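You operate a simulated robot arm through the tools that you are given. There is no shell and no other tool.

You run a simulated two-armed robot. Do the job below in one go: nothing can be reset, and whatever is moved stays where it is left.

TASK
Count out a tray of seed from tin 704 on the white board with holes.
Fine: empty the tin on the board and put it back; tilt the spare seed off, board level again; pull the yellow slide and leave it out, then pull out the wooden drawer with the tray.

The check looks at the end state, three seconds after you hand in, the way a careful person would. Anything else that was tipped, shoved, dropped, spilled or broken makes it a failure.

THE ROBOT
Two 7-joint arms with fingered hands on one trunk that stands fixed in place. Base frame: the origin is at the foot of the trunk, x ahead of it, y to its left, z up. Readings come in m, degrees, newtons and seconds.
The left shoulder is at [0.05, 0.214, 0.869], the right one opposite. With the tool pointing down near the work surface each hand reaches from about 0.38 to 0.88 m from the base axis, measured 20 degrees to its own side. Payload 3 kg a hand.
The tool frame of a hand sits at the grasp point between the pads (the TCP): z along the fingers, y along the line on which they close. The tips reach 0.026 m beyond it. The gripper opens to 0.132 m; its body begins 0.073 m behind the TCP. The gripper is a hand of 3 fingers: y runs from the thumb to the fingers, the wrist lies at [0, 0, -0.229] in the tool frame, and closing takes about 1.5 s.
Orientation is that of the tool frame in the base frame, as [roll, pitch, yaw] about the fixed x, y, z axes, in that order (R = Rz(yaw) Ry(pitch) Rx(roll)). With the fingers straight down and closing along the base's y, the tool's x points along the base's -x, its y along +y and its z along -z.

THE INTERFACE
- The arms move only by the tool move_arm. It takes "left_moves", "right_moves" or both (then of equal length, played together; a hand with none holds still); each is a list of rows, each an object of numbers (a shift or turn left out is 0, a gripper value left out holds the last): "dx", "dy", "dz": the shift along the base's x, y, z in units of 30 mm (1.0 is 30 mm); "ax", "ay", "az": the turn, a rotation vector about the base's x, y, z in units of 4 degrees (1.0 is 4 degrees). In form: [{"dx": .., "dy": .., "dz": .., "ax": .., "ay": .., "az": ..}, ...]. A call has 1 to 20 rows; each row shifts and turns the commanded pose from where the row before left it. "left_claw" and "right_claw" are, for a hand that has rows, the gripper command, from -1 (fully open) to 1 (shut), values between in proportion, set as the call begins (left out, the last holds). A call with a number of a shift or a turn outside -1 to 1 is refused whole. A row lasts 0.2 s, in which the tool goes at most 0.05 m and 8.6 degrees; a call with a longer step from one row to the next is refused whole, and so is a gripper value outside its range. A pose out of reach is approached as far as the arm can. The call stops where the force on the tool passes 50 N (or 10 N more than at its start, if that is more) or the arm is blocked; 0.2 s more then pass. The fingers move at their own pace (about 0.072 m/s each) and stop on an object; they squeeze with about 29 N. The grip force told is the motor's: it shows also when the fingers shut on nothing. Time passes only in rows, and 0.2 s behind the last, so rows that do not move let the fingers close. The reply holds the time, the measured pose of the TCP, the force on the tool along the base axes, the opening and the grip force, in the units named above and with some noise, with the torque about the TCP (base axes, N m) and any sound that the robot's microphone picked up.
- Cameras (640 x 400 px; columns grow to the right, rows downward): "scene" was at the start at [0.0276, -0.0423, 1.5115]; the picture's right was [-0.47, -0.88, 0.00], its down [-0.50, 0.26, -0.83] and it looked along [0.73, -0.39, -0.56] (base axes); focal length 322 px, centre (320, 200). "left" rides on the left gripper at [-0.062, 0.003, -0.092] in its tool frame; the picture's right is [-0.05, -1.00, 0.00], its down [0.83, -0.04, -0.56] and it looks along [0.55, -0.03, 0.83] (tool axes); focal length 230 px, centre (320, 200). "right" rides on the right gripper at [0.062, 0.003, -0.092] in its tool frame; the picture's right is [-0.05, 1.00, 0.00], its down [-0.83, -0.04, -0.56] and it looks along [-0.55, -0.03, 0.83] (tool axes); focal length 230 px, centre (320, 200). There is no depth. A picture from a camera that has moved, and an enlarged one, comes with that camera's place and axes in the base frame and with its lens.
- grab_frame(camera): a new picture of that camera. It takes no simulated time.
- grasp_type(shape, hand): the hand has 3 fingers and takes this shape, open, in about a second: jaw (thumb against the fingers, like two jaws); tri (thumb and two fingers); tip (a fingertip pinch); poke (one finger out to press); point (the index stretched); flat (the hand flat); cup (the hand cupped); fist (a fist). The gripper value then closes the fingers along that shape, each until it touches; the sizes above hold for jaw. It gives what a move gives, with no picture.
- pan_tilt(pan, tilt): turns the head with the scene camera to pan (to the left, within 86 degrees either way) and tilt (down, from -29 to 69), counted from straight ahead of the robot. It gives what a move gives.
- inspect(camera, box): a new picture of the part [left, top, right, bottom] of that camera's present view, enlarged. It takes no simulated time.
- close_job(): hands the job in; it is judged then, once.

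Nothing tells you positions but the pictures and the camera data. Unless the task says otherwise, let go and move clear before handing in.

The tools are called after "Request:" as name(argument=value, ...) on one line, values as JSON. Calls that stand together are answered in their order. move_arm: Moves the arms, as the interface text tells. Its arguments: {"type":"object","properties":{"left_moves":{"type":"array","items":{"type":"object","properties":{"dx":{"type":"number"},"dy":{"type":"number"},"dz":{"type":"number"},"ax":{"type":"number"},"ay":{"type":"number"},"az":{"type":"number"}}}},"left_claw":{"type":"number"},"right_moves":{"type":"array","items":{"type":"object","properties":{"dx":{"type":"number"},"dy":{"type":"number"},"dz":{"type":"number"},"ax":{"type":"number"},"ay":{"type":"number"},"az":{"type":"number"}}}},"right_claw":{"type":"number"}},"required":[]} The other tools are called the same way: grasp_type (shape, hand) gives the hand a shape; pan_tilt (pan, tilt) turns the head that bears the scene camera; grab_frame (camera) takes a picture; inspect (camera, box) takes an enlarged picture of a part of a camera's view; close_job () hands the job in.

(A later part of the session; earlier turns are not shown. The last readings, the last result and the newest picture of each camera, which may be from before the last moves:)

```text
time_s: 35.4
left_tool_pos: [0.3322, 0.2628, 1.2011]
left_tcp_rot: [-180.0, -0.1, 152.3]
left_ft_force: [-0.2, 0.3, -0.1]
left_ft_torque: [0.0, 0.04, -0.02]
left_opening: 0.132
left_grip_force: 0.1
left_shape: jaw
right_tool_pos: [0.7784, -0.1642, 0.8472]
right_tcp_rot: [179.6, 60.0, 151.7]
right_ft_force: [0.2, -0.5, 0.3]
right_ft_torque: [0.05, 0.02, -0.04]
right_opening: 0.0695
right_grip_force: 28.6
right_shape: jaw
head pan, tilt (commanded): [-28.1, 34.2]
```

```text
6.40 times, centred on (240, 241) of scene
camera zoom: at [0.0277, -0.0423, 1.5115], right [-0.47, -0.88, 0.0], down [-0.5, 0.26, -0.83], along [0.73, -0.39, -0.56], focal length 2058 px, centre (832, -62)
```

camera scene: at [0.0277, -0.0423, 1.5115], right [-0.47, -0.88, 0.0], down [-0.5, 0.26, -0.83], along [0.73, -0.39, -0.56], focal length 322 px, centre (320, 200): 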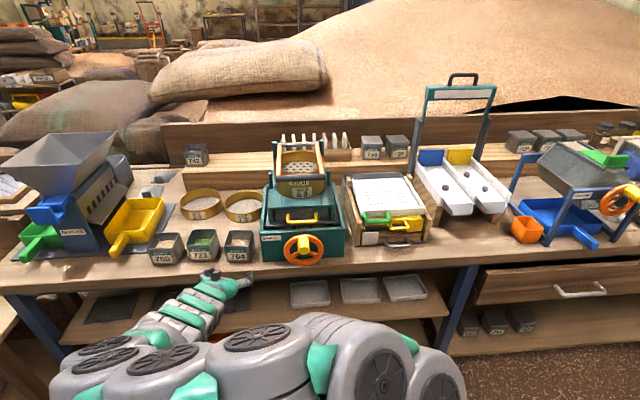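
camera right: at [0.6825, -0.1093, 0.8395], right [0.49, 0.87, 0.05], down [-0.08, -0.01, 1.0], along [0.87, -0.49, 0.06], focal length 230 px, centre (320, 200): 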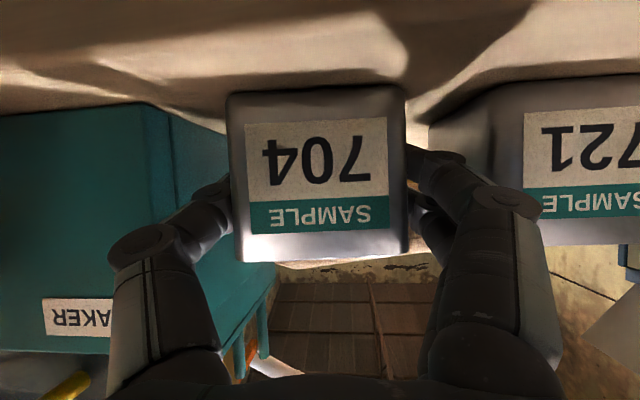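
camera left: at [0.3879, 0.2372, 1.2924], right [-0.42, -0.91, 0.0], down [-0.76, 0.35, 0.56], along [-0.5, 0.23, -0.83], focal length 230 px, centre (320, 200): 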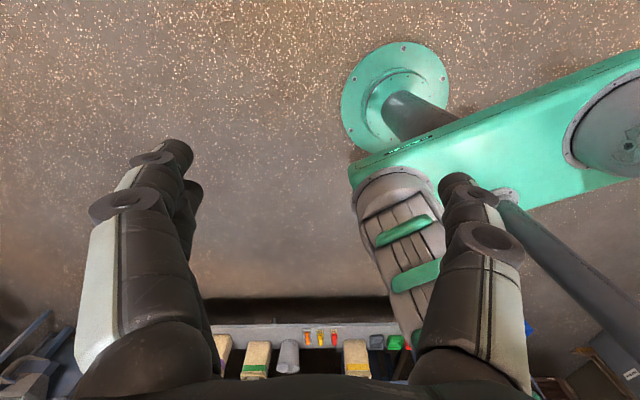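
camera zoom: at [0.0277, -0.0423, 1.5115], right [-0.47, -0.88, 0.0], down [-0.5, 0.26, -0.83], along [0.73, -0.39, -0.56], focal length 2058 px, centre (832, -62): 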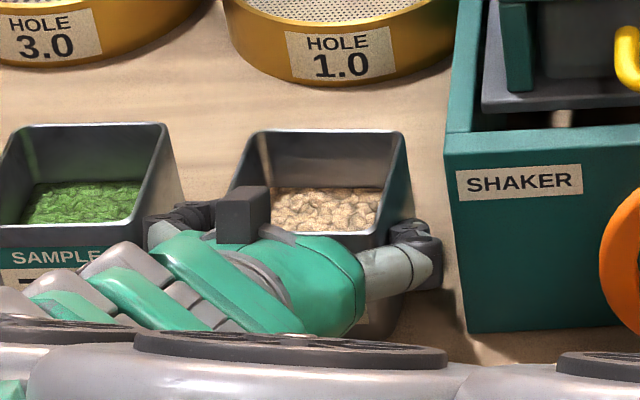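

Tin 704 is gripped (69.5 mm, 28.6 N) and nothing else moved. I'll lift it straight up slowly.

Request:
move_arm(right_moves=[{"dz": 0.2}, {"dz": 0.3}, {"dz": 0.4}, {"dz": 0.4}, {"dz": 0.4}, {"dz": 0.4}, {"dz": 0.4}, {}])

Request:
grab_frame(camera="right")

Request:
inspect(camera="scene", box=[180, 190, 300, 275])

```text
time_s: 37.2
left_tool_pos: [0.3312, 0.2631, 1.2018]
left_tcp_rot: [179.9, 0.0, 152.3]
left_ft_force: [-0.4, -0.2, 0.1]
left_ft_torque: [0.01, -0.01, 0.01]
left_opening: 0.1321
left_grip_force: 0.0
left_shape: jaw
right_tool_pos: [0.7768, -0.1648, 0.9195]
right_tcp_rot: [179.6, 60.1, 151.7]
right_ft_force: [-0.9, -0.7, -2.2]
right_ft_torque: [0.01, 0.05, -0.06]
right_opening: 0.0694
right_grip_force: 29.1
right_shape: jaw
head pan, tilt (commanded): [-28.1, 34.2]
```

```text
taken
camera right: at [0.6818, -0.1105, 0.9127], right [0.49, 0.87, 0.05], down [-0.08, -0.01, 1.0], along [0.87, -0.49, 0.06], focal length 230 px, centre (320, 200)
```

right: 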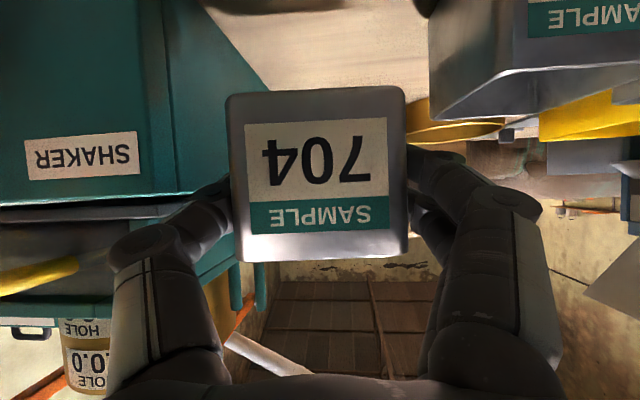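

```text
4.71 times, centred on (240, 232) of scene
camera zoom: at [0.0277, -0.0423, 1.5115], right [-0.47, -0.88, 0.0], down [-0.5, 0.26, -0.83], along [0.73, -0.39, -0.56], focal length 1513 px, centre (696, 47)
```

zoom: 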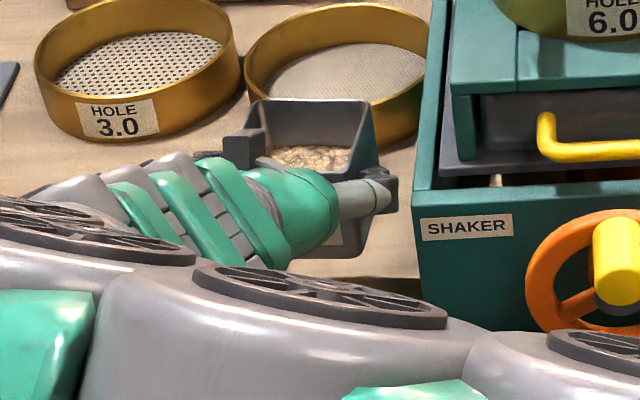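

Tin 704 is up and held firmly, level. I'll carry it back clear of the shaker, then across in front of it toward the white board, keeping it upright.

Request:
move_arm(right_moves=[{"dx": -0.2, "dy": 0.11, "dz": 0.35}, {"dx": -0.39, "dy": 0.217, "dz": 0.667}, {"dx": -0.39, "dy": 0.217, "dz": 0.667}, {"dx": -0.39, "dy": 0.217, "dz": 0.667}, {"dx": -0.39, "dy": 0.217, "dz": 0.667}, {"dx": -0.39, "dy": 0.217, "dz": 0.667}, {"dx": -0.39, "dy": 0.217, "dz": 0.667}, {"dx": -0.39, "dy": 0.217, "dz": 0.667}, {"dx": -0.39, "dy": 0.217, "dz": 0.667}, {"dx": -0.39, "dy": 0.217, "dz": 0.667}, {"dx": -0.2, "dy": 0, "dz": 0.35}, {}])

Request:
move_arm(right_moves=[{"dx": 0, "dy": -0.3}, {"dx": -0.03, "dy": -0.6}, {"dx": -0.08, "dy": -0.83}, {"dx": -0.08, "dy": -0.83}, {"dx": -0.08, "dy": -0.83}, {"dx": -0.08, "dy": -0.83}, {"dx": -0.08, "dy": -0.83}, {"dx": -0.08, "dy": -0.83}, {"dx": -0.08, "dy": -0.83}, {"dx": -0.08, "dy": -0.83}, {"dx": -0.08, "dy": -0.83}, {"dx": -0.08, "dy": -0.83}, {"dx": -0.08, "dy": -0.83}, {"dx": -0.08, "dy": -0.83}, {"dx": -0.08, "dy": -0.83}, {"dx": 0, "dy": -0.6}, {"dx": 0, "dy": -0.3}, {}])

Request:
grab_frame(camera="scene")

Request:
grab_frame(camera="right")

```text
time_s: 39.8
left_tool_pos: [0.3327, 0.2631, 1.2004]
left_tcp_rot: [180.0, 0.0, 152.3]
left_ft_force: [-0.2, -0.6, -0.3]
left_ft_torque: [-0.02, 0.0, -0.02]
left_opening: 0.1319
left_grip_force: 0.0
left_shape: jaw
right_tool_pos: [0.6619, -0.1024, 1.1211]
right_tcp_rot: [179.7, 60.0, 151.7]
right_ft_force: [-0.1, 0.6, -1.6]
right_ft_torque: [0.01, -0.03, 0.02]
right_opening: 0.0698
right_grip_force: 29.3
right_shape: jaw
head pan, tilt (commanded): [-28.1, 34.2]
```

```text
time_s: 43.6
left_tool_pos: [0.3319, 0.2628, 1.201]
left_tcp_rot: [-179.9, 0.1, 152.2]
left_ft_force: [-1.3, -1.2, -0.1]
left_ft_torque: [-0.01, 0.0, 0.02]
left_opening: 0.1318
left_grip_force: 0.2
left_shape: jaw
right_tool_pos: [0.6293, -0.4819, 1.1196]
right_tcp_rot: [179.7, 60.0, 151.7]
right_ft_force: [0.1, -0.5, -1.8]
right_ft_torque: [-0.03, 0.01, 0.02]
right_opening: 0.0693
right_grip_force: 29.6
right_shape: jaw
head pan, tilt (commanded): [-28.1, 34.2]
```

```text
taken
camera scene: at [0.0277, -0.0423, 1.5115], right [-0.47, -0.88, 0.0], down [-0.5, 0.26, -0.83], along [0.73, -0.39, -0.56], focal length 322 px, centre (320, 200)
```

scene: 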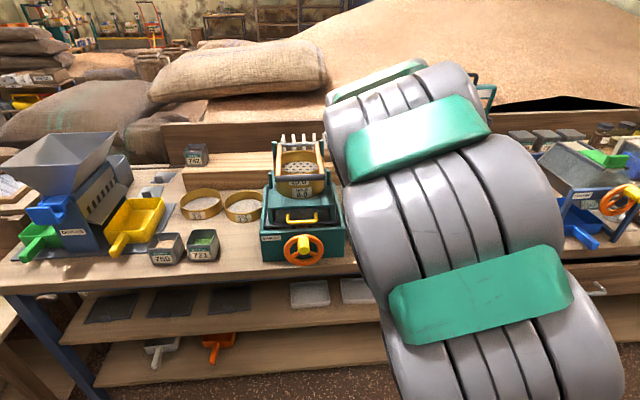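

```text
taken
camera right: at [0.5341, -0.4263, 1.1141], right [0.49, 0.87, 0.05], down [-0.08, -0.01, 1.0], along [0.87, -0.49, 0.06], focal length 230 px, centre (320, 200)
```

right: 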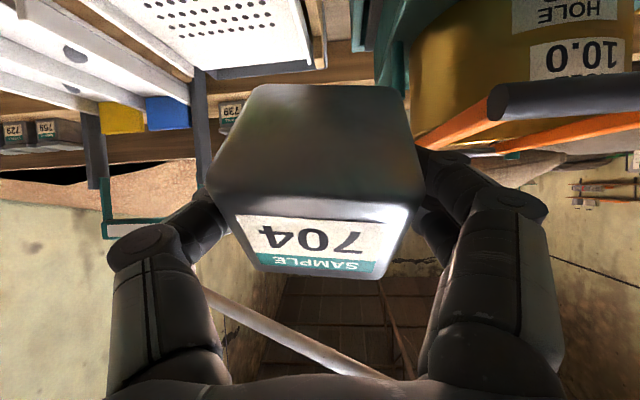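

The hand camera shows the tin has pivoted in the grip: I now see its underside, so it has swung mouth-forward. I'll stop and look closely before any further motion.

Request:
inspect(camera="right", box=[180, 60, 460, 300])

Request:
inspect(camera="right", box=[0, 0, 330, 130])

Request:
inspect(camera="scene", box=[140, 180, 360, 280])

```text
1.67 times, centred on (320, 180) of right
camera zoom: at [0.5341, -0.4263, 1.1141], right [0.49, 0.87, 0.05], down [-0.08, -0.01, 1.0], along [0.87, -0.49, 0.06], focal length 384 px, centre (320, 233)
```

zoom: 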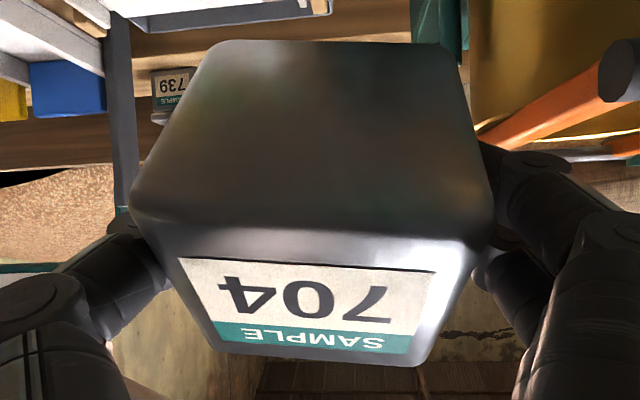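

```text
1.94 times, centred on (165, 65) of right
camera zoom: at [0.5341, -0.4263, 1.1141], right [0.49, 0.87, 0.05], down [-0.08, -0.01, 1.0], along [0.87, -0.49, 0.06], focal length 446 px, centre (621, 462)
```

zoom: 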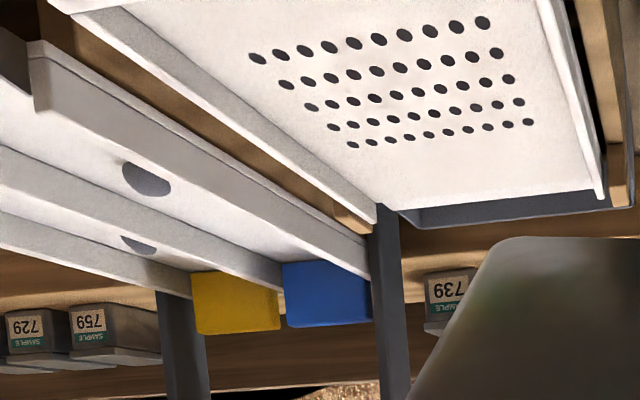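

```text
2.91 times, centred on (250, 230) of scene
camera zoom: at [0.0277, -0.0423, 1.5115], right [-0.47, -0.88, 0.0], down [-0.5, 0.26, -0.83], along [0.73, -0.39, -0.56], focal length 935 px, centre (524, 113)
```

zoom: 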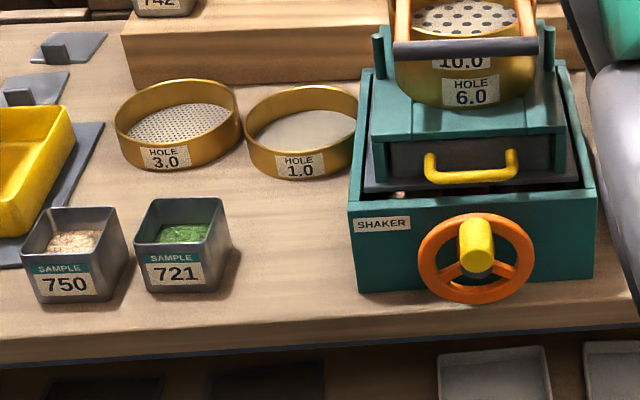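

Request:
inspect(camera="scene", box=[255, 130, 355, 205])

Request:
inspect(camera="scene", box=[200, 190, 300, 265])

Request:
inspect(camera="scene", box=[255, 200, 365, 280])

```text
5.33 times, centred on (305, 168) of scene
camera zoom: at [0.0277, -0.0423, 1.5115], right [-0.47, -0.88, 0.0], down [-0.5, 0.26, -0.83], along [0.73, -0.39, -0.56], focal length 1715 px, centre (400, 373)
```

zoom: 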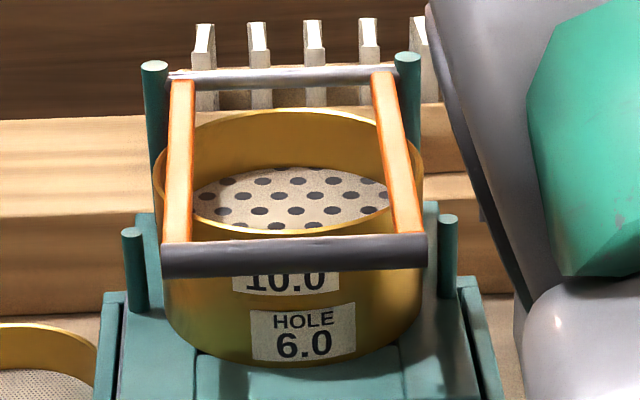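

```text
5.33 times, centred on (250, 228) of scene
camera zoom: at [0.0277, -0.0423, 1.5115], right [-0.47, -0.88, 0.0], down [-0.5, 0.26, -0.83], along [0.73, -0.39, -0.56], focal length 1715 px, centre (693, 53)
```

zoom: 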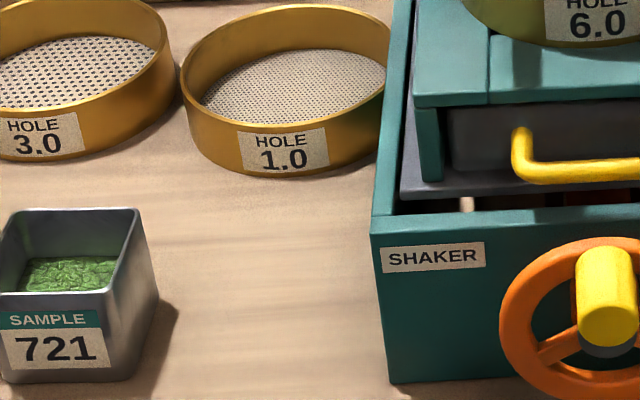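

```text
5.00 times, centred on (310, 240) of scene
camera zoom: at [0.0277, -0.0423, 1.5115], right [-0.47, -0.88, 0.0], down [-0.5, 0.26, -0.83], along [0.73, -0.39, -0.56], focal length 1607 px, centre (370, 0)
```

zoom: 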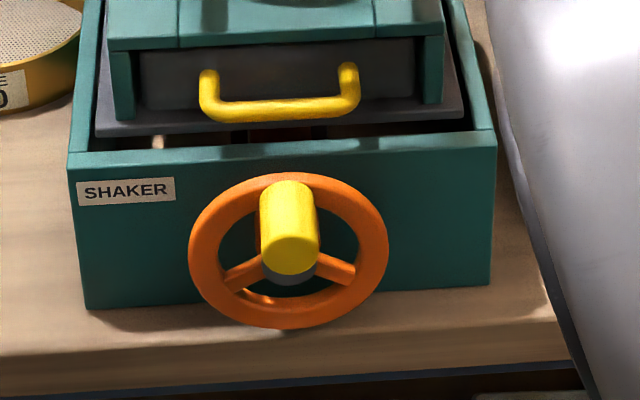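

No spill is visible and the sieves look untouched; the tin is hanging about 55° mouth-forward, pivoted about the finger axis. I'll move it gently over the white board, where anything lost would land on the board, and look at it there.

Request:
move_arm(right_moves=[{"dx": 0.09, "dy": -0.2}, {"dx": 0.18, "dy": -0.4}, {"dx": 0.26, "dy": -0.6}, {"dx": 0.31, "dy": -0.7}, {"dx": 0.31, "dy": -0.7}, {"dx": 0.31, "dy": -0.7}, {"dx": 0.26, "dy": -0.6}, {"dx": 0.18, "dy": -0.4}, {"dx": 0.13, "dy": -0.3}, {}, {}])

Request:
grab_frame(camera="scene")

Request:
grab_frame(camera="right")

```text
time_s: 46.0
left_tool_pos: [0.3319, 0.2633, 1.2007]
left_tcp_rot: [180.0, 0.0, 152.3]
left_ft_force: [-0.2, -1.3, 0.5]
left_ft_torque: [0.01, -0.02, 0.01]
left_opening: 0.1321
left_grip_force: 0.1
left_shape: jaw
right_tool_pos: [0.6915, -0.6182, 1.1224]
right_tcp_rot: [179.5, 60.0, 151.7]
right_ft_force: [0.7, 0.7, -1.9]
right_ft_torque: [-0.02, 0.02, 0.0]
right_opening: 0.0693
right_grip_force: 28.7
right_shape: jaw
head pan, tilt (commanded): [-28.1, 34.2]
```

```text
taken
camera scene: at [0.0277, -0.0423, 1.5115], right [-0.47, -0.88, 0.0], down [-0.5, 0.26, -0.83], along [0.73, -0.39, -0.56], focal length 322 px, centre (320, 200)
```

scene: 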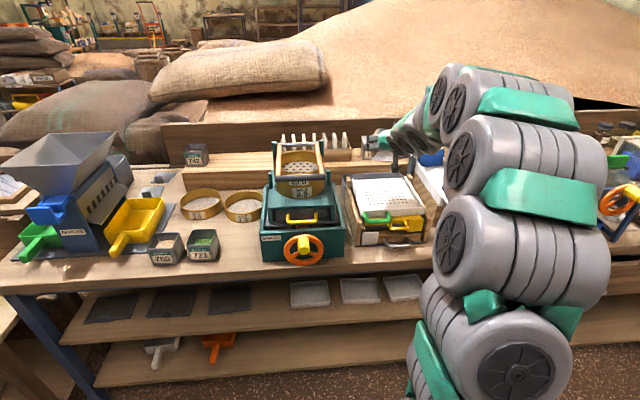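

```text
taken
camera right: at [0.5946, -0.563, 1.1151], right [0.49, 0.87, 0.05], down [-0.08, -0.01, 1.0], along [0.87, -0.49, 0.06], focal length 230 px, centre (320, 200)
```

right: 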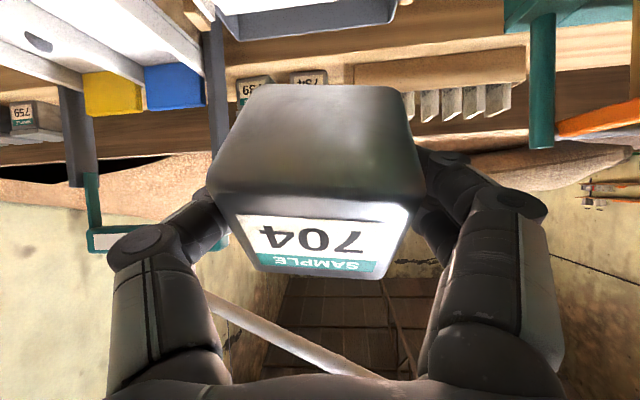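

Request:
inspect(camera="scene", box=[335, 110, 455, 190])

Request:
inspect(camera="scene", box=[335, 170, 455, 250])

```text
5.00 times, centred on (395, 150) of scene
camera zoom: at [0.0277, -0.0423, 1.5115], right [-0.47, -0.88, 0.0], down [-0.5, 0.26, -0.83], along [0.73, -0.39, -0.56], focal length 1607 px, centre (-55, 450)
```

zoom: 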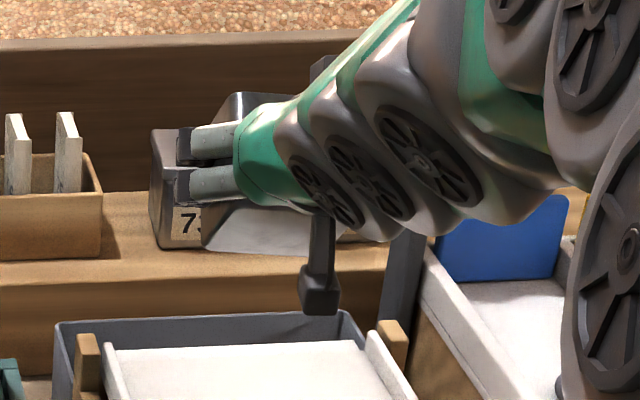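

```text
5.00 times, centred on (395, 210) of scene
camera zoom: at [0.0277, -0.0423, 1.5115], right [-0.47, -0.88, 0.0], down [-0.5, 0.26, -0.83], along [0.73, -0.39, -0.56], focal length 1607 px, centre (-55, 150)
```

zoom: 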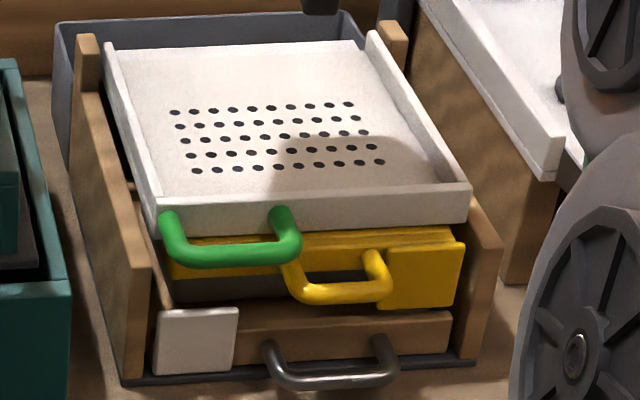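

Request:
move_arm(right_moves=[{"ax": -0.24, "ay": -0.44}, {"ax": -0.475, "ay": -0.88}, {"ax": -0.475, "ay": -0.88}, {"ax": -0.475, "ay": -0.88}, {"ax": -0.475, "ay": -0.88}, {"ax": -0.24, "ay": -0.44}, {}, {}])

Request:
grab_frame(camera="right")

```text
time_s: 47.8
left_tool_pos: [0.3313, 0.2637, 1.2015]
left_tcp_rot: [-180.0, 0.0, 152.3]
left_ft_force: [0.7, 0.7, 1.4]
left_ft_torque: [0.0, -0.02, 0.03]
left_opening: 0.1318
left_grip_force: 0.0
left_shape: jaw
right_tool_pos: [0.6899, -0.6175, 1.1201]
right_tcp_rot: [179.7, 80.0, 151.9]
right_ft_force: [-0.2, 0.5, -2.1]
right_ft_torque: [0.04, 0.05, 0.01]
right_opening: 0.0691
right_grip_force: 29.1
right_shape: jaw
head pan, tilt (commanded): [-28.1, 34.2]
```

```text
taken
camera right: at [0.6027, -0.5679, 1.0771], right [0.48, 0.88, 0.05], down [-0.38, 0.15, 0.91], along [0.79, -0.46, 0.4], focal length 230 px, centre (320, 200)
```

right: 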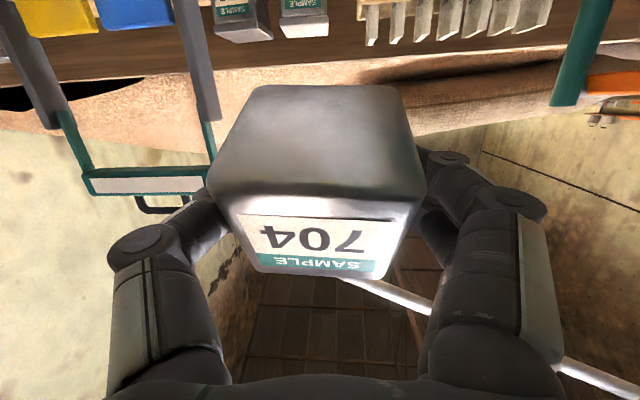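

The tin turns with the hand, so the grip does hold; it must have brushed the shaker's sieve clamp on the way. I'll bring the hand level and lower to the pouring spot over the board, then check.

Request:
move_arm(right_moves=[{"ax": -0.24, "ay": -0.44}, {"ax": -0.475, "ay": -0.88}, {"ax": -0.475, "ay": -0.88}, {"dx": 0.05, "dy": -0.08, "dz": -0.2}, {"dx": 0.1, "dy": -0.13, "dz": -0.4}, {"dx": 0.1, "dy": -0.13, "dz": -0.4}, {"dx": 0.1, "dy": -0.13, "dz": -0.4}, {"dx": 0.1, "dy": -0.13, "dz": -0.4}, {"dx": 0.1, "dy": -0.13, "dz": -0.35}, {}])

Request:
grab_frame(camera="right")

Request:
grab_frame(camera="scene")

Request:
inspect(camera="scene", box=[335, 130, 455, 210])

```text
time_s: 50.0
left_tool_pos: [0.3318, 0.2633, 1.2009]
left_tcp_rot: [-179.9, 0.0, 152.4]
left_ft_force: [-0.6, 0.2, 0.7]
left_ft_torque: [0.01, -0.03, -0.02]
left_opening: 0.1319
left_grip_force: 0.0
left_shape: jaw
right_tool_pos: [0.7061, -0.6412, 1.056]
right_tcp_rot: [131.0, 89.9, 102.9]
right_ft_force: [0.5, -0.9, -1.6]
right_ft_torque: [0.05, 0.0, -0.01]
right_opening: 0.0689
right_grip_force: 28.9
right_shape: jaw
head pan, tilt (commanded): [-28.1, 34.2]
```

```text
taken
camera right: at [0.6271, -0.5948, 0.9951], right [0.47, 0.88, 0.05], down [-0.51, 0.22, 0.83], along [0.72, -0.42, 0.55], focal length 230 px, centre (320, 200)
```

right: 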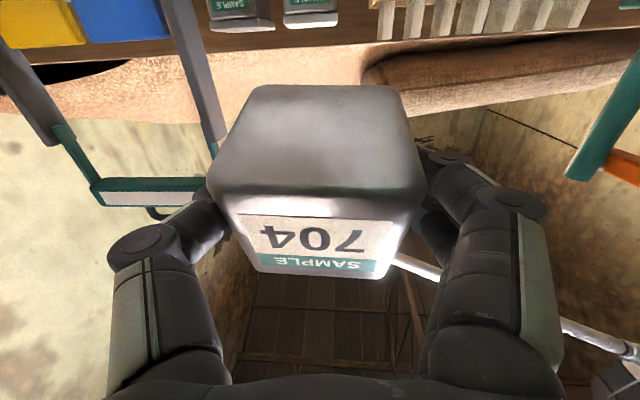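

```text
taken
camera scene: at [0.0277, -0.0423, 1.5115], right [-0.47, -0.88, 0.0], down [-0.5, 0.26, -0.83], along [0.73, -0.39, -0.56], focal length 322 px, centre (320, 200)
```

scene: 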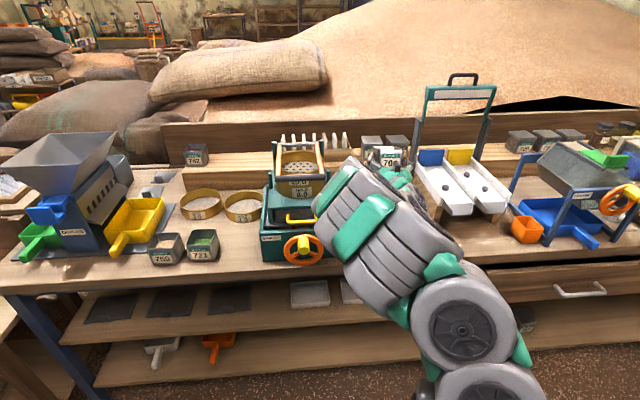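

```text
5.00 times, centred on (395, 170) of scene
camera zoom: at [0.0277, -0.0423, 1.5115], right [-0.47, -0.88, 0.0], down [-0.5, 0.26, -0.83], along [0.73, -0.39, -0.56], focal length 1607 px, centre (-55, 350)
```

zoom: 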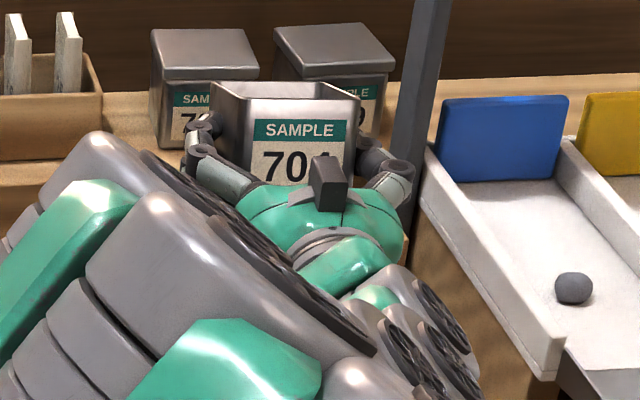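

The tin is upright enough (leaning about 25° forward) above the board. I'll roll it over to the right in steps, watching arm and seed.

Request:
move_arm(right_moves=[{"ax": 0.5, "ay": -0.27}, {"ax": 1, "ay": -0.539}, {"ax": 1, "ay": -0.539}, {"ax": 1, "ay": -0.539}, {"ax": 1, "ay": -0.539}, {"ax": 1, "ay": -0.539}, {"ax": 0.5, "ay": -0.27}, {}])

Request:
grab_frame(camera="right")

Request:
grab_frame(camera="scene")

Request:
inspect(camera="scene", box=[335, 130, 455, 210])

```text
time_s: 51.8
left_tool_pos: [0.3329, 0.2632, 1.1999]
left_tcp_rot: [180.0, 0.0, 152.4]
left_ft_force: [0.4, -0.2, 0.0]
left_ft_torque: [0.0, 0.0, 0.0]
left_opening: 0.132
left_grip_force: 0.1
left_shape: jaw
right_tool_pos: [0.7074, -0.6392, 1.0552]
right_tcp_rot: [89.6, 62.7, 61.6]
right_ft_force: [0.7, 0.2, -1.8]
right_ft_torque: [0.02, 0.0, 0.02]
right_opening: 0.0692
right_grip_force: 29.2
right_shape: jaw
head pan, tilt (commanded): [-28.1, 34.2]
```

```text
taken
camera right: at [0.6404, -0.5691, 1.0028], right [0.4, 0.76, 0.5], down [-0.69, -0.11, 0.72], along [0.6, -0.64, 0.48], focal length 230 px, centre (320, 200)
```

right: 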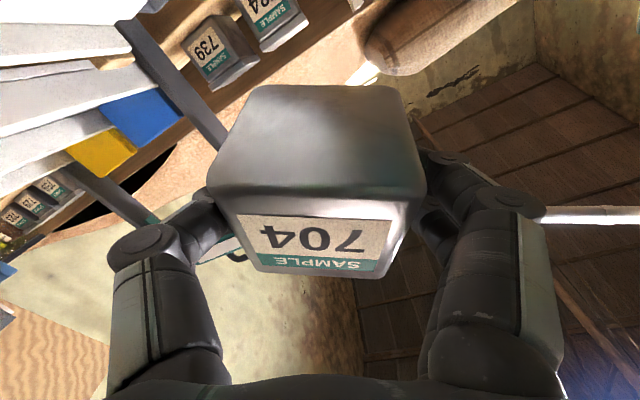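

```text
taken
camera scene: at [0.0277, -0.0423, 1.5115], right [-0.47, -0.88, 0.0], down [-0.5, 0.26, -0.83], along [0.73, -0.39, -0.56], focal length 322 px, centre (320, 200)
```

scene: 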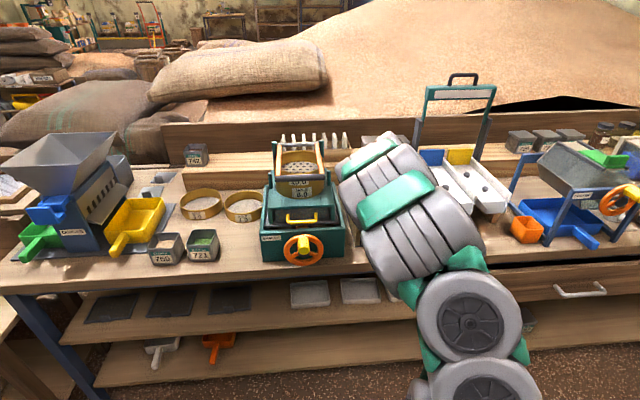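

```text
5.00 times, centred on (395, 170) of scene
camera zoom: at [0.0277, -0.0423, 1.5115], right [-0.47, -0.88, 0.0], down [-0.5, 0.26, -0.83], along [0.73, -0.39, -0.56], focal length 1607 px, centre (-55, 350)
```

zoom: 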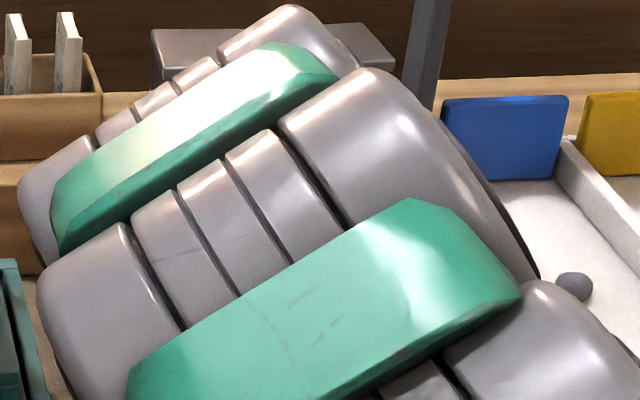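

Request:
move_arm(right_moves=[{"ax": 0.6, "ay": -0.324}, {"ax": 0.6, "ay": -0.324}, {"ax": 0.6, "ay": -0.324}, {"ax": 0.6, "ay": -0.324}, {"ax": 0.6, "ay": -0.324}, {"ax": 0.6, "ay": -0.324}, {"ax": 0.6, "ay": -0.324}, {"ax": 0.6, "ay": -0.324}, {"ax": 0.6, "ay": -0.324}, {"ax": 0.6, "ay": -0.324}, {"ax": 0.6, "ay": -0.324}, {"ax": 0.6, "ay": -0.324}, {}])

Request:
grab_frame(camera="right")

Request:
grab_frame(camera="scene")

```text
time_s: 54.6
left_tool_pos: [0.3316, 0.2633, 1.2009]
left_tcp_rot: [-179.9, 0.0, 152.3]
left_ft_force: [-0.2, 0.6, 0.4]
left_ft_torque: [0.01, 0.03, 0.01]
left_opening: 0.1316
left_grip_force: 0.1
left_shape: jaw
right_tool_pos: [0.707, -0.6398, 1.0574]
right_tcp_rot: [89.6, 30.1, 61.6]
right_ft_force: [0.5, 0.2, -1.9]
right_ft_torque: [-0.02, 0.01, -0.01]
right_opening: 0.0688
right_grip_force: 29.0
right_shape: jaw
head pan, tilt (commanded): [-28.1, 34.2]
```

```text
taken
camera right: at [0.6524, -0.5485, 1.0286], right [0.21, 0.4, 0.89], down [-0.84, -0.39, 0.37], along [0.5, -0.83, 0.26], focal length 230 px, centre (320, 200)
```

right: 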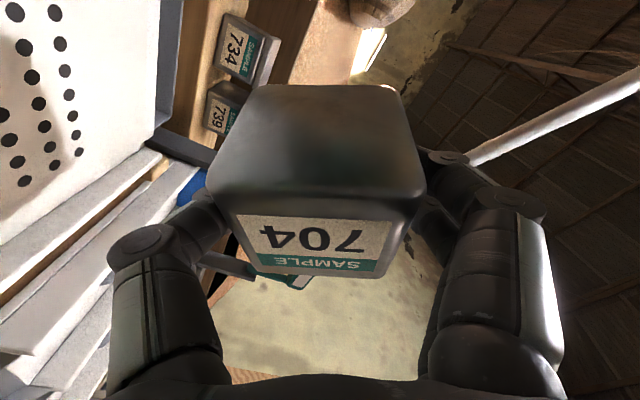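

```text
taken
camera scene: at [0.0277, -0.0423, 1.5115], right [-0.47, -0.88, 0.0], down [-0.5, 0.26, -0.83], along [0.73, -0.39, -0.56], focal length 322 px, centre (320, 200)
```

scene: 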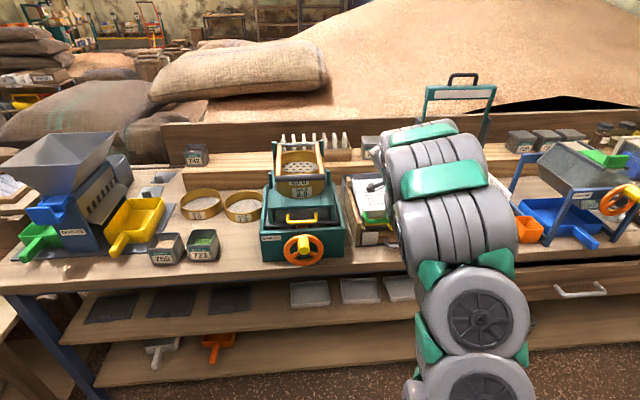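

Request:
move_arm(right_moves=[{"ax": 0.6, "ay": -0.324, "dz": -0.1}, {"ax": 0.6, "ay": -0.324, "dz": -0.1}, {"ax": 0.6, "ay": -0.324, "dz": -0.1}, {"ax": 0.6, "ay": -0.324, "dz": -0.1}, {"ax": 0.6, "ay": -0.324, "dz": -0.1}, {"ax": 0.6, "ay": -0.324, "dz": -0.1}, {"ax": 0.6, "ay": -0.324}, {"ax": 0.6, "ay": -0.324}, {}])

Request:
grab_frame(camera="right")

Request:
inspect(camera="scene", box=[335, 150, 455, 230])

```text
time_s: 56.6
left_tool_pos: [0.3312, 0.2637, 1.2009]
left_tcp_rot: [180.0, -0.1, 152.4]
left_ft_force: [0.4, 0.2, 0.2]
left_ft_torque: [0.01, -0.02, 0.04]
left_opening: 0.1319
left_grip_force: 0.2
left_shape: jaw
right_tool_pos: [0.7083, -0.6394, 1.0391]
right_tcp_rot: [89.3, 8.1, 61.6]
right_ft_force: [0.1, -0.1, -1.7]
right_ft_torque: [0.0, 0.01, -0.01]
right_opening: 0.0688
right_grip_force: 28.9
right_shape: jaw
head pan, tilt (commanded): [-28.1, 34.2]
```

```text
taken
camera right: at [0.6559, -0.5433, 1.0332], right [0.04, 0.08, 1.0], down [-0.88, -0.46, 0.07], along [0.47, -0.88, 0.06], focal length 230 px, centre (320, 200)
```

right: 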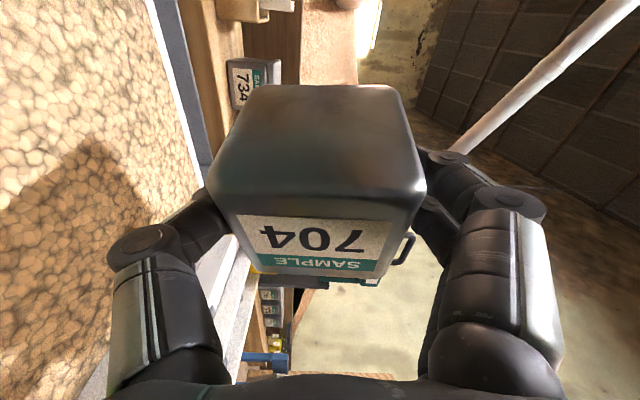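

```text
5.00 times, centred on (395, 190) of scene
camera zoom: at [0.0277, -0.0423, 1.5115], right [-0.47, -0.88, 0.0], down [-0.5, 0.26, -0.83], along [0.73, -0.39, -0.56], focal length 1607 px, centre (-55, 250)
```

zoom: 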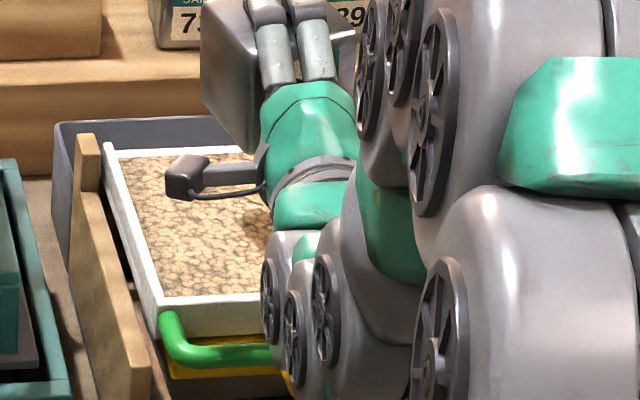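

The board is already covered with seed. I'll tip further so the tin empties fully.

Request:
move_arm(right_moves=[{"ax": 0.7, "ay": -0.377}, {"ax": 0.7, "ay": -0.377}, {"ax": 0.7, "ay": -0.377}, {"ax": 0.7, "ay": -0.377}, {"ax": 0.7, "ay": -0.377}, {"ax": 0.7, "ay": -0.377}, {"ax": 0.7, "ay": -0.377}, {"ax": 0.7, "ay": -0.377}, {"ax": 0.7, "ay": -0.377}, {"ax": 0.7, "ay": -0.377}, {"ax": 0.7, "ay": -0.377}, {"ax": 0.7, "ay": -0.377}, {}, {}, {}])

Request:
grab_frame(camera="right")

Request:
grab_frame(camera="scene")

Request:
inspect(camera="scene", box=[335, 150, 455, 230])

```text
time_s: 59.8
left_tool_pos: [0.3315, 0.2643, 1.2009]
left_tcp_rot: [-180.0, 0.0, 152.3]
left_ft_force: [-0.5, 0.2, -0.4]
left_ft_torque: [-0.01, -0.01, -0.04]
left_opening: 0.132
left_grip_force: 0.1
left_shape: jaw
right_tool_pos: [0.7076, -0.6399, 1.0385]
right_tcp_rot: [89.5, -30.1, 61.6]
right_ft_force: [0.0, -1.4, -1.8]
right_ft_torque: [0.03, 0.03, 0.02]
right_opening: 0.069
right_grip_force: 28.9
right_shape: jaw
head pan, tilt (commanded): [-28.1, 34.2]
```

```text
taken
camera right: at [0.6509, -0.5509, 1.0718], right [-0.27, -0.48, 0.84], down [-0.82, -0.35, -0.46], along [0.51, -0.81, -0.3], focal length 230 px, centre (320, 200)
```

right: 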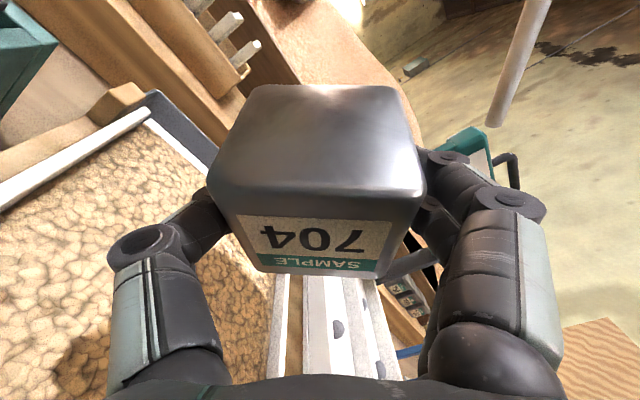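

```text
taken
camera scene: at [0.0277, -0.0423, 1.5115], right [-0.47, -0.88, 0.0], down [-0.5, 0.26, -0.83], along [0.73, -0.39, -0.56], focal length 322 px, centre (320, 200)
```

scene: 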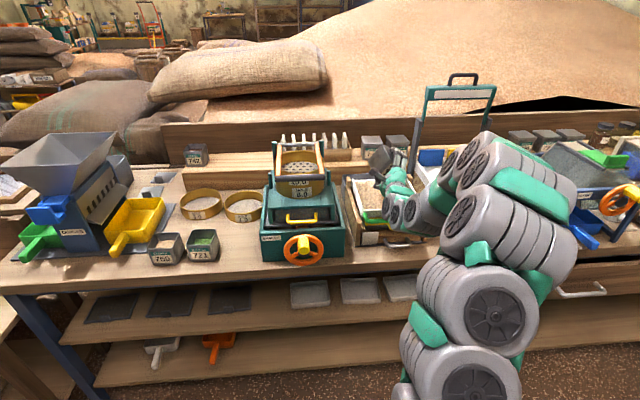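

```text
5.00 times, centred on (395, 190) of scene
camera zoom: at [0.0277, -0.0423, 1.5115], right [-0.47, -0.88, 0.0], down [-0.5, 0.26, -0.83], along [0.73, -0.39, -0.56], focal length 1607 px, centre (-55, 250)
```

zoom: 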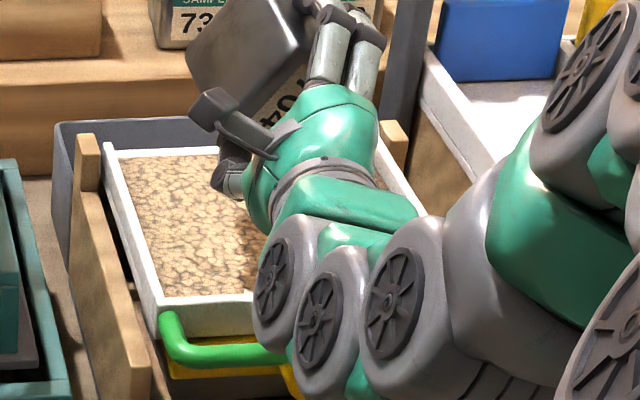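

Request:
move_arm(right_moves=[{"ax": 0.7, "ay": -0.377}, {"ax": 0.7, "ay": -0.377}, {"ax": 0.7, "ay": -0.377}, {"ax": 0.7, "ay": -0.377}, {"ax": 0.7, "ay": -0.377}, {"dz": 0.2}, {"dz": -0.2}, {"dz": 0.2}, {"dz": -0.2}, {}, {}, {}])

Request:
inspect(camera="scene", box=[335, 130, 455, 210])

Request:
grab_frame(camera="right")

```text
time_s: 62.4
left_tool_pos: [0.3329, 0.2632, 1.2007]
left_tcp_rot: [-180.0, -0.1, 152.3]
left_ft_force: [-0.1, -0.2, -0.2]
left_ft_torque: [0.04, 0.04, 0.0]
left_opening: 0.1321
left_grip_force: 0.0
left_shape: jaw
right_tool_pos: [0.7067, -0.6389, 1.0377]
right_tcp_rot: [89.7, -46.0, 61.6]
right_ft_force: [-0.1, 0.7, -0.6]
right_ft_torque: [-0.02, -0.01, 0.03]
right_opening: 0.069
right_grip_force: 29.3
right_shape: jaw
head pan, tilt (commanded): [-28.1, 34.2]
```

```text
5.00 times, centred on (395, 170) of scene
camera zoom: at [0.0277, -0.0423, 1.5115], right [-0.47, -0.88, 0.0], down [-0.5, 0.26, -0.83], along [0.73, -0.39, -0.56], focal length 1607 px, centre (-55, 350)
```

zoom: 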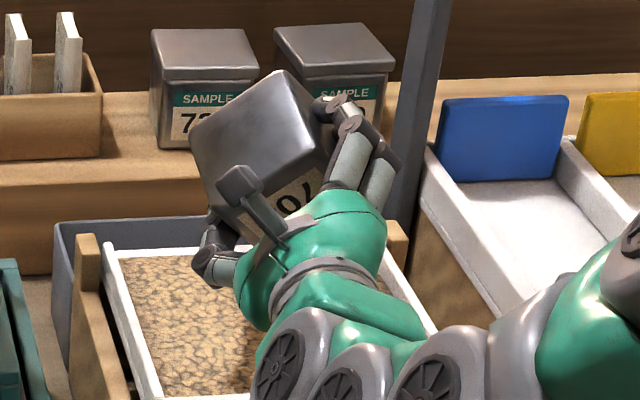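

```text
taken
camera right: at [0.6452, -0.5605, 1.085], right [-0.36, -0.66, 0.66], down [-0.75, -0.21, -0.63], along [0.56, -0.72, -0.41], focal length 230 px, centre (320, 200)
```

right: 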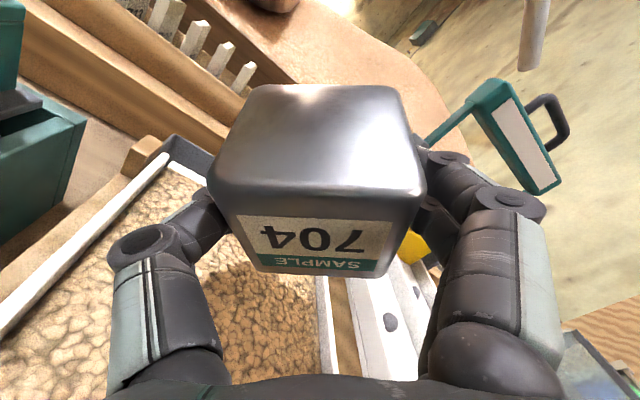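

Request:
move_arm(right_moves=[{"ax": 0.5, "ay": -0.27}, {"ax": 0.5, "ay": -0.27}, {}, {}, {}])

Request:
move_arm(right_moves=[{}, {}])

Request:
move_arm(right_moves=[{}, {}])

Request:
inspect(camera="scene", box=[335, 130, 455, 210])

```text
time_s: 63.6
left_tool_pos: [0.3318, 0.2633, 1.2005]
left_tcp_rot: [179.9, 0.0, 152.3]
left_ft_force: [-0.5, -0.5, -0.4]
left_ft_torque: [0.02, 0.03, 0.01]
left_opening: 0.1317
left_grip_force: 0.1
left_shape: jaw
right_tool_pos: [0.705, -0.6392, 1.0383]
right_tcp_rot: [89.7, -50.5, 61.5]
right_ft_force: [1.1, -0.8, -0.9]
right_ft_torque: [-0.04, 0.0, 0.01]
right_opening: 0.0688
right_grip_force: 28.8
right_shape: jaw
head pan, tilt (commanded): [-28.1, 34.2]
```

```text
time_s: 64.2
left_tool_pos: [0.3326, 0.2639, 1.201]
left_tcp_rot: [180.0, -0.1, 152.3]
left_ft_force: [0.0, -0.5, 0.6]
left_ft_torque: [0.0, 0.03, 0.0]
left_opening: 0.1324
left_grip_force: 0.1
left_shape: jaw
right_tool_pos: [0.7075, -0.6397, 1.0386]
right_tcp_rot: [89.7, -50.6, 61.4]
right_ft_force: [-1.0, -0.4, -0.5]
right_ft_torque: [-0.02, 0.04, -0.02]
right_opening: 0.0691
right_grip_force: 29.2
right_shape: jaw
head pan, tilt (commanded): [-28.1, 34.2]
```

```text
time_s: 64.8
left_tool_pos: [0.332, 0.2629, 1.2017]
left_tcp_rot: [180.0, 0.0, 152.2]
left_ft_force: [-0.4, -0.3, 0.5]
left_ft_torque: [-0.02, -0.01, -0.01]
left_opening: 0.1318
left_grip_force: 0.0
left_shape: jaw
right_tool_pos: [0.706, -0.6398, 1.0388]
right_tcp_rot: [89.7, -50.5, 61.4]
right_ft_force: [-0.1, 0.3, -1.4]
right_ft_torque: [-0.02, 0.04, 0.0]
right_opening: 0.0692
right_grip_force: 29.0
right_shape: jaw
head pan, tilt (commanded): [-28.1, 34.2]
```

```text
5.00 times, centred on (395, 170) of scene
camera zoom: at [0.0277, -0.0423, 1.5115], right [-0.47, -0.88, 0.0], down [-0.5, 0.26, -0.83], along [0.73, -0.39, -0.56], focal length 1607 px, centre (-55, 350)
```

zoom: 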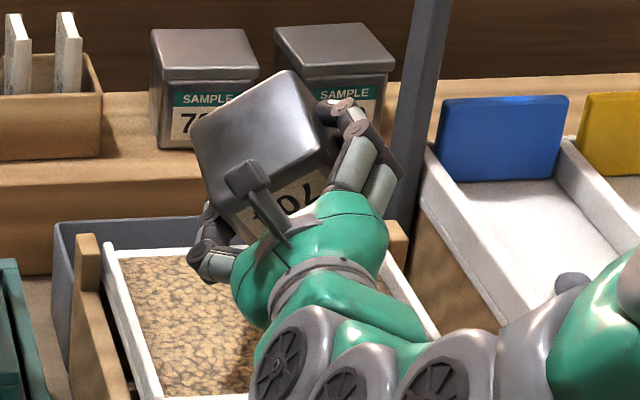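

The measured weight dropped by about half, so tin 704 is now empty and the seed covers the board. I'll roll the tin back upright on the spot, raising slightly.

Request:
move_arm(right_moves=[{"ax": -0.9937, "ay": 0.5422, "dz": 0.1}, {"ax": -0.9937, "ay": 0.5422, "dz": 0.1}, {"ax": -0.9937, "ay": 0.5422, "dz": 0.1}, {"ax": -0.9937, "ay": 0.5422, "dz": 0.1}, {"ax": -0.9937, "ay": 0.5422, "dz": 0.1}, {"ax": -0.9937, "ay": 0.5422, "dz": 0.1}, {"ax": -0.9937, "ay": 0.5422, "dz": 0.1}, {"ax": -0.9937, "ay": 0.5422, "dz": 0.1}, {"ax": -0.9937, "ay": 0.5422}, {"ax": -0.9937, "ay": 0.5422}, {"ax": -0.9937, "ay": 0.5422}, {"ax": -0.9937, "ay": 0.5422}, {"ax": -0.9937, "ay": 0.5422}, {"ax": -0.9937, "ay": 0.5422}, {"ax": -0.9937, "ay": 0.5422}, {"ax": -0.9937, "ay": 0.5422}])

Request:
move_arm(right_moves=[{"ax": -0.9937, "ay": 0.5422}, {"ax": -0.9937, "ay": 0.5422}, {"ax": -0.9937, "ay": 0.5422}, {"ax": -0.9937, "ay": 0.5422}, {"ax": -0.9937, "ay": 0.5422}, {"ax": -0.9937, "ay": 0.5422}, {"ax": -0.9937, "ay": 0.5422}, {"ax": -0.9937, "ay": 0.5422}, {"ax": -0.9937, "ay": 0.5422}, {"ax": -0.9937, "ay": 0.5422}, {"ax": -0.9937, "ay": 0.5422}, {"ax": -0.9937, "ay": 0.5422}, {"ax": -0.9937, "ay": 0.5422}, {"ax": -0.9937, "ay": 0.5422}, {"ax": -0.9937, "ay": 0.5422}, {}])

Request:
grab_frame(camera="scene")

Request:
grab_frame(camera="right")

```text
time_s: 68.2
left_tool_pos: [0.3322, 0.2636, 1.2017]
left_tcp_rot: [-180.0, 0.0, 152.2]
left_ft_force: [0.4, -1.6, 0.2]
left_ft_torque: [0.03, 0.01, 0.0]
left_opening: 0.1319
left_grip_force: 0.2
left_shape: jaw
right_tool_pos: [0.7054, -0.6405, 1.0621]
right_tcp_rot: [90.0, 22.0, 61.5]
right_ft_force: [-0.3, 0.9, -0.7]
right_ft_torque: [0.02, 0.0, 0.01]
right_opening: 0.069
right_grip_force: 29.0
right_shape: jaw
head pan, tilt (commanded): [-28.1, 34.2]
```

```text
time_s: 71.6
left_tool_pos: [0.3316, 0.2625, 1.2015]
left_tcp_rot: [179.9, -0.1, 152.4]
left_ft_force: [-0.9, 0.9, 0.6]
left_ft_torque: [0.0, 0.01, 0.0]
left_opening: 0.1318
left_grip_force: 0.1
left_shape: jaw
right_tool_pos: [0.7074, -0.6411, 1.0626]
right_tcp_rot: [124.5, 89.8, 96.0]
right_ft_force: [0.4, -0.2, -1.1]
right_ft_torque: [0.05, 0.03, 0.01]
right_opening: 0.0691
right_grip_force: 29.3
right_shape: jaw
head pan, tilt (commanded): [-28.1, 34.2]
```

```text
taken
camera scene: at [0.0277, -0.0423, 1.5115], right [-0.47, -0.88, 0.0], down [-0.5, 0.26, -0.83], along [0.73, -0.39, -0.56], focal length 322 px, centre (320, 200)
```

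scene: 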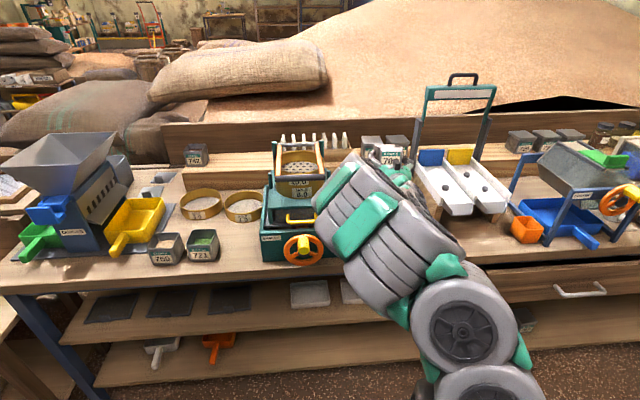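

```text
taken
camera right: at [0.6277, -0.5939, 1.0017], right [0.48, 0.88, 0.05], down [-0.51, 0.22, 0.83], along [0.72, -0.42, 0.55], focal length 230 px, centre (320, 200)
```

right: 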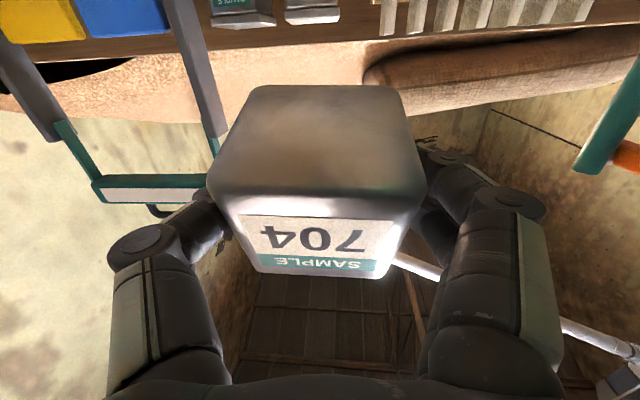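

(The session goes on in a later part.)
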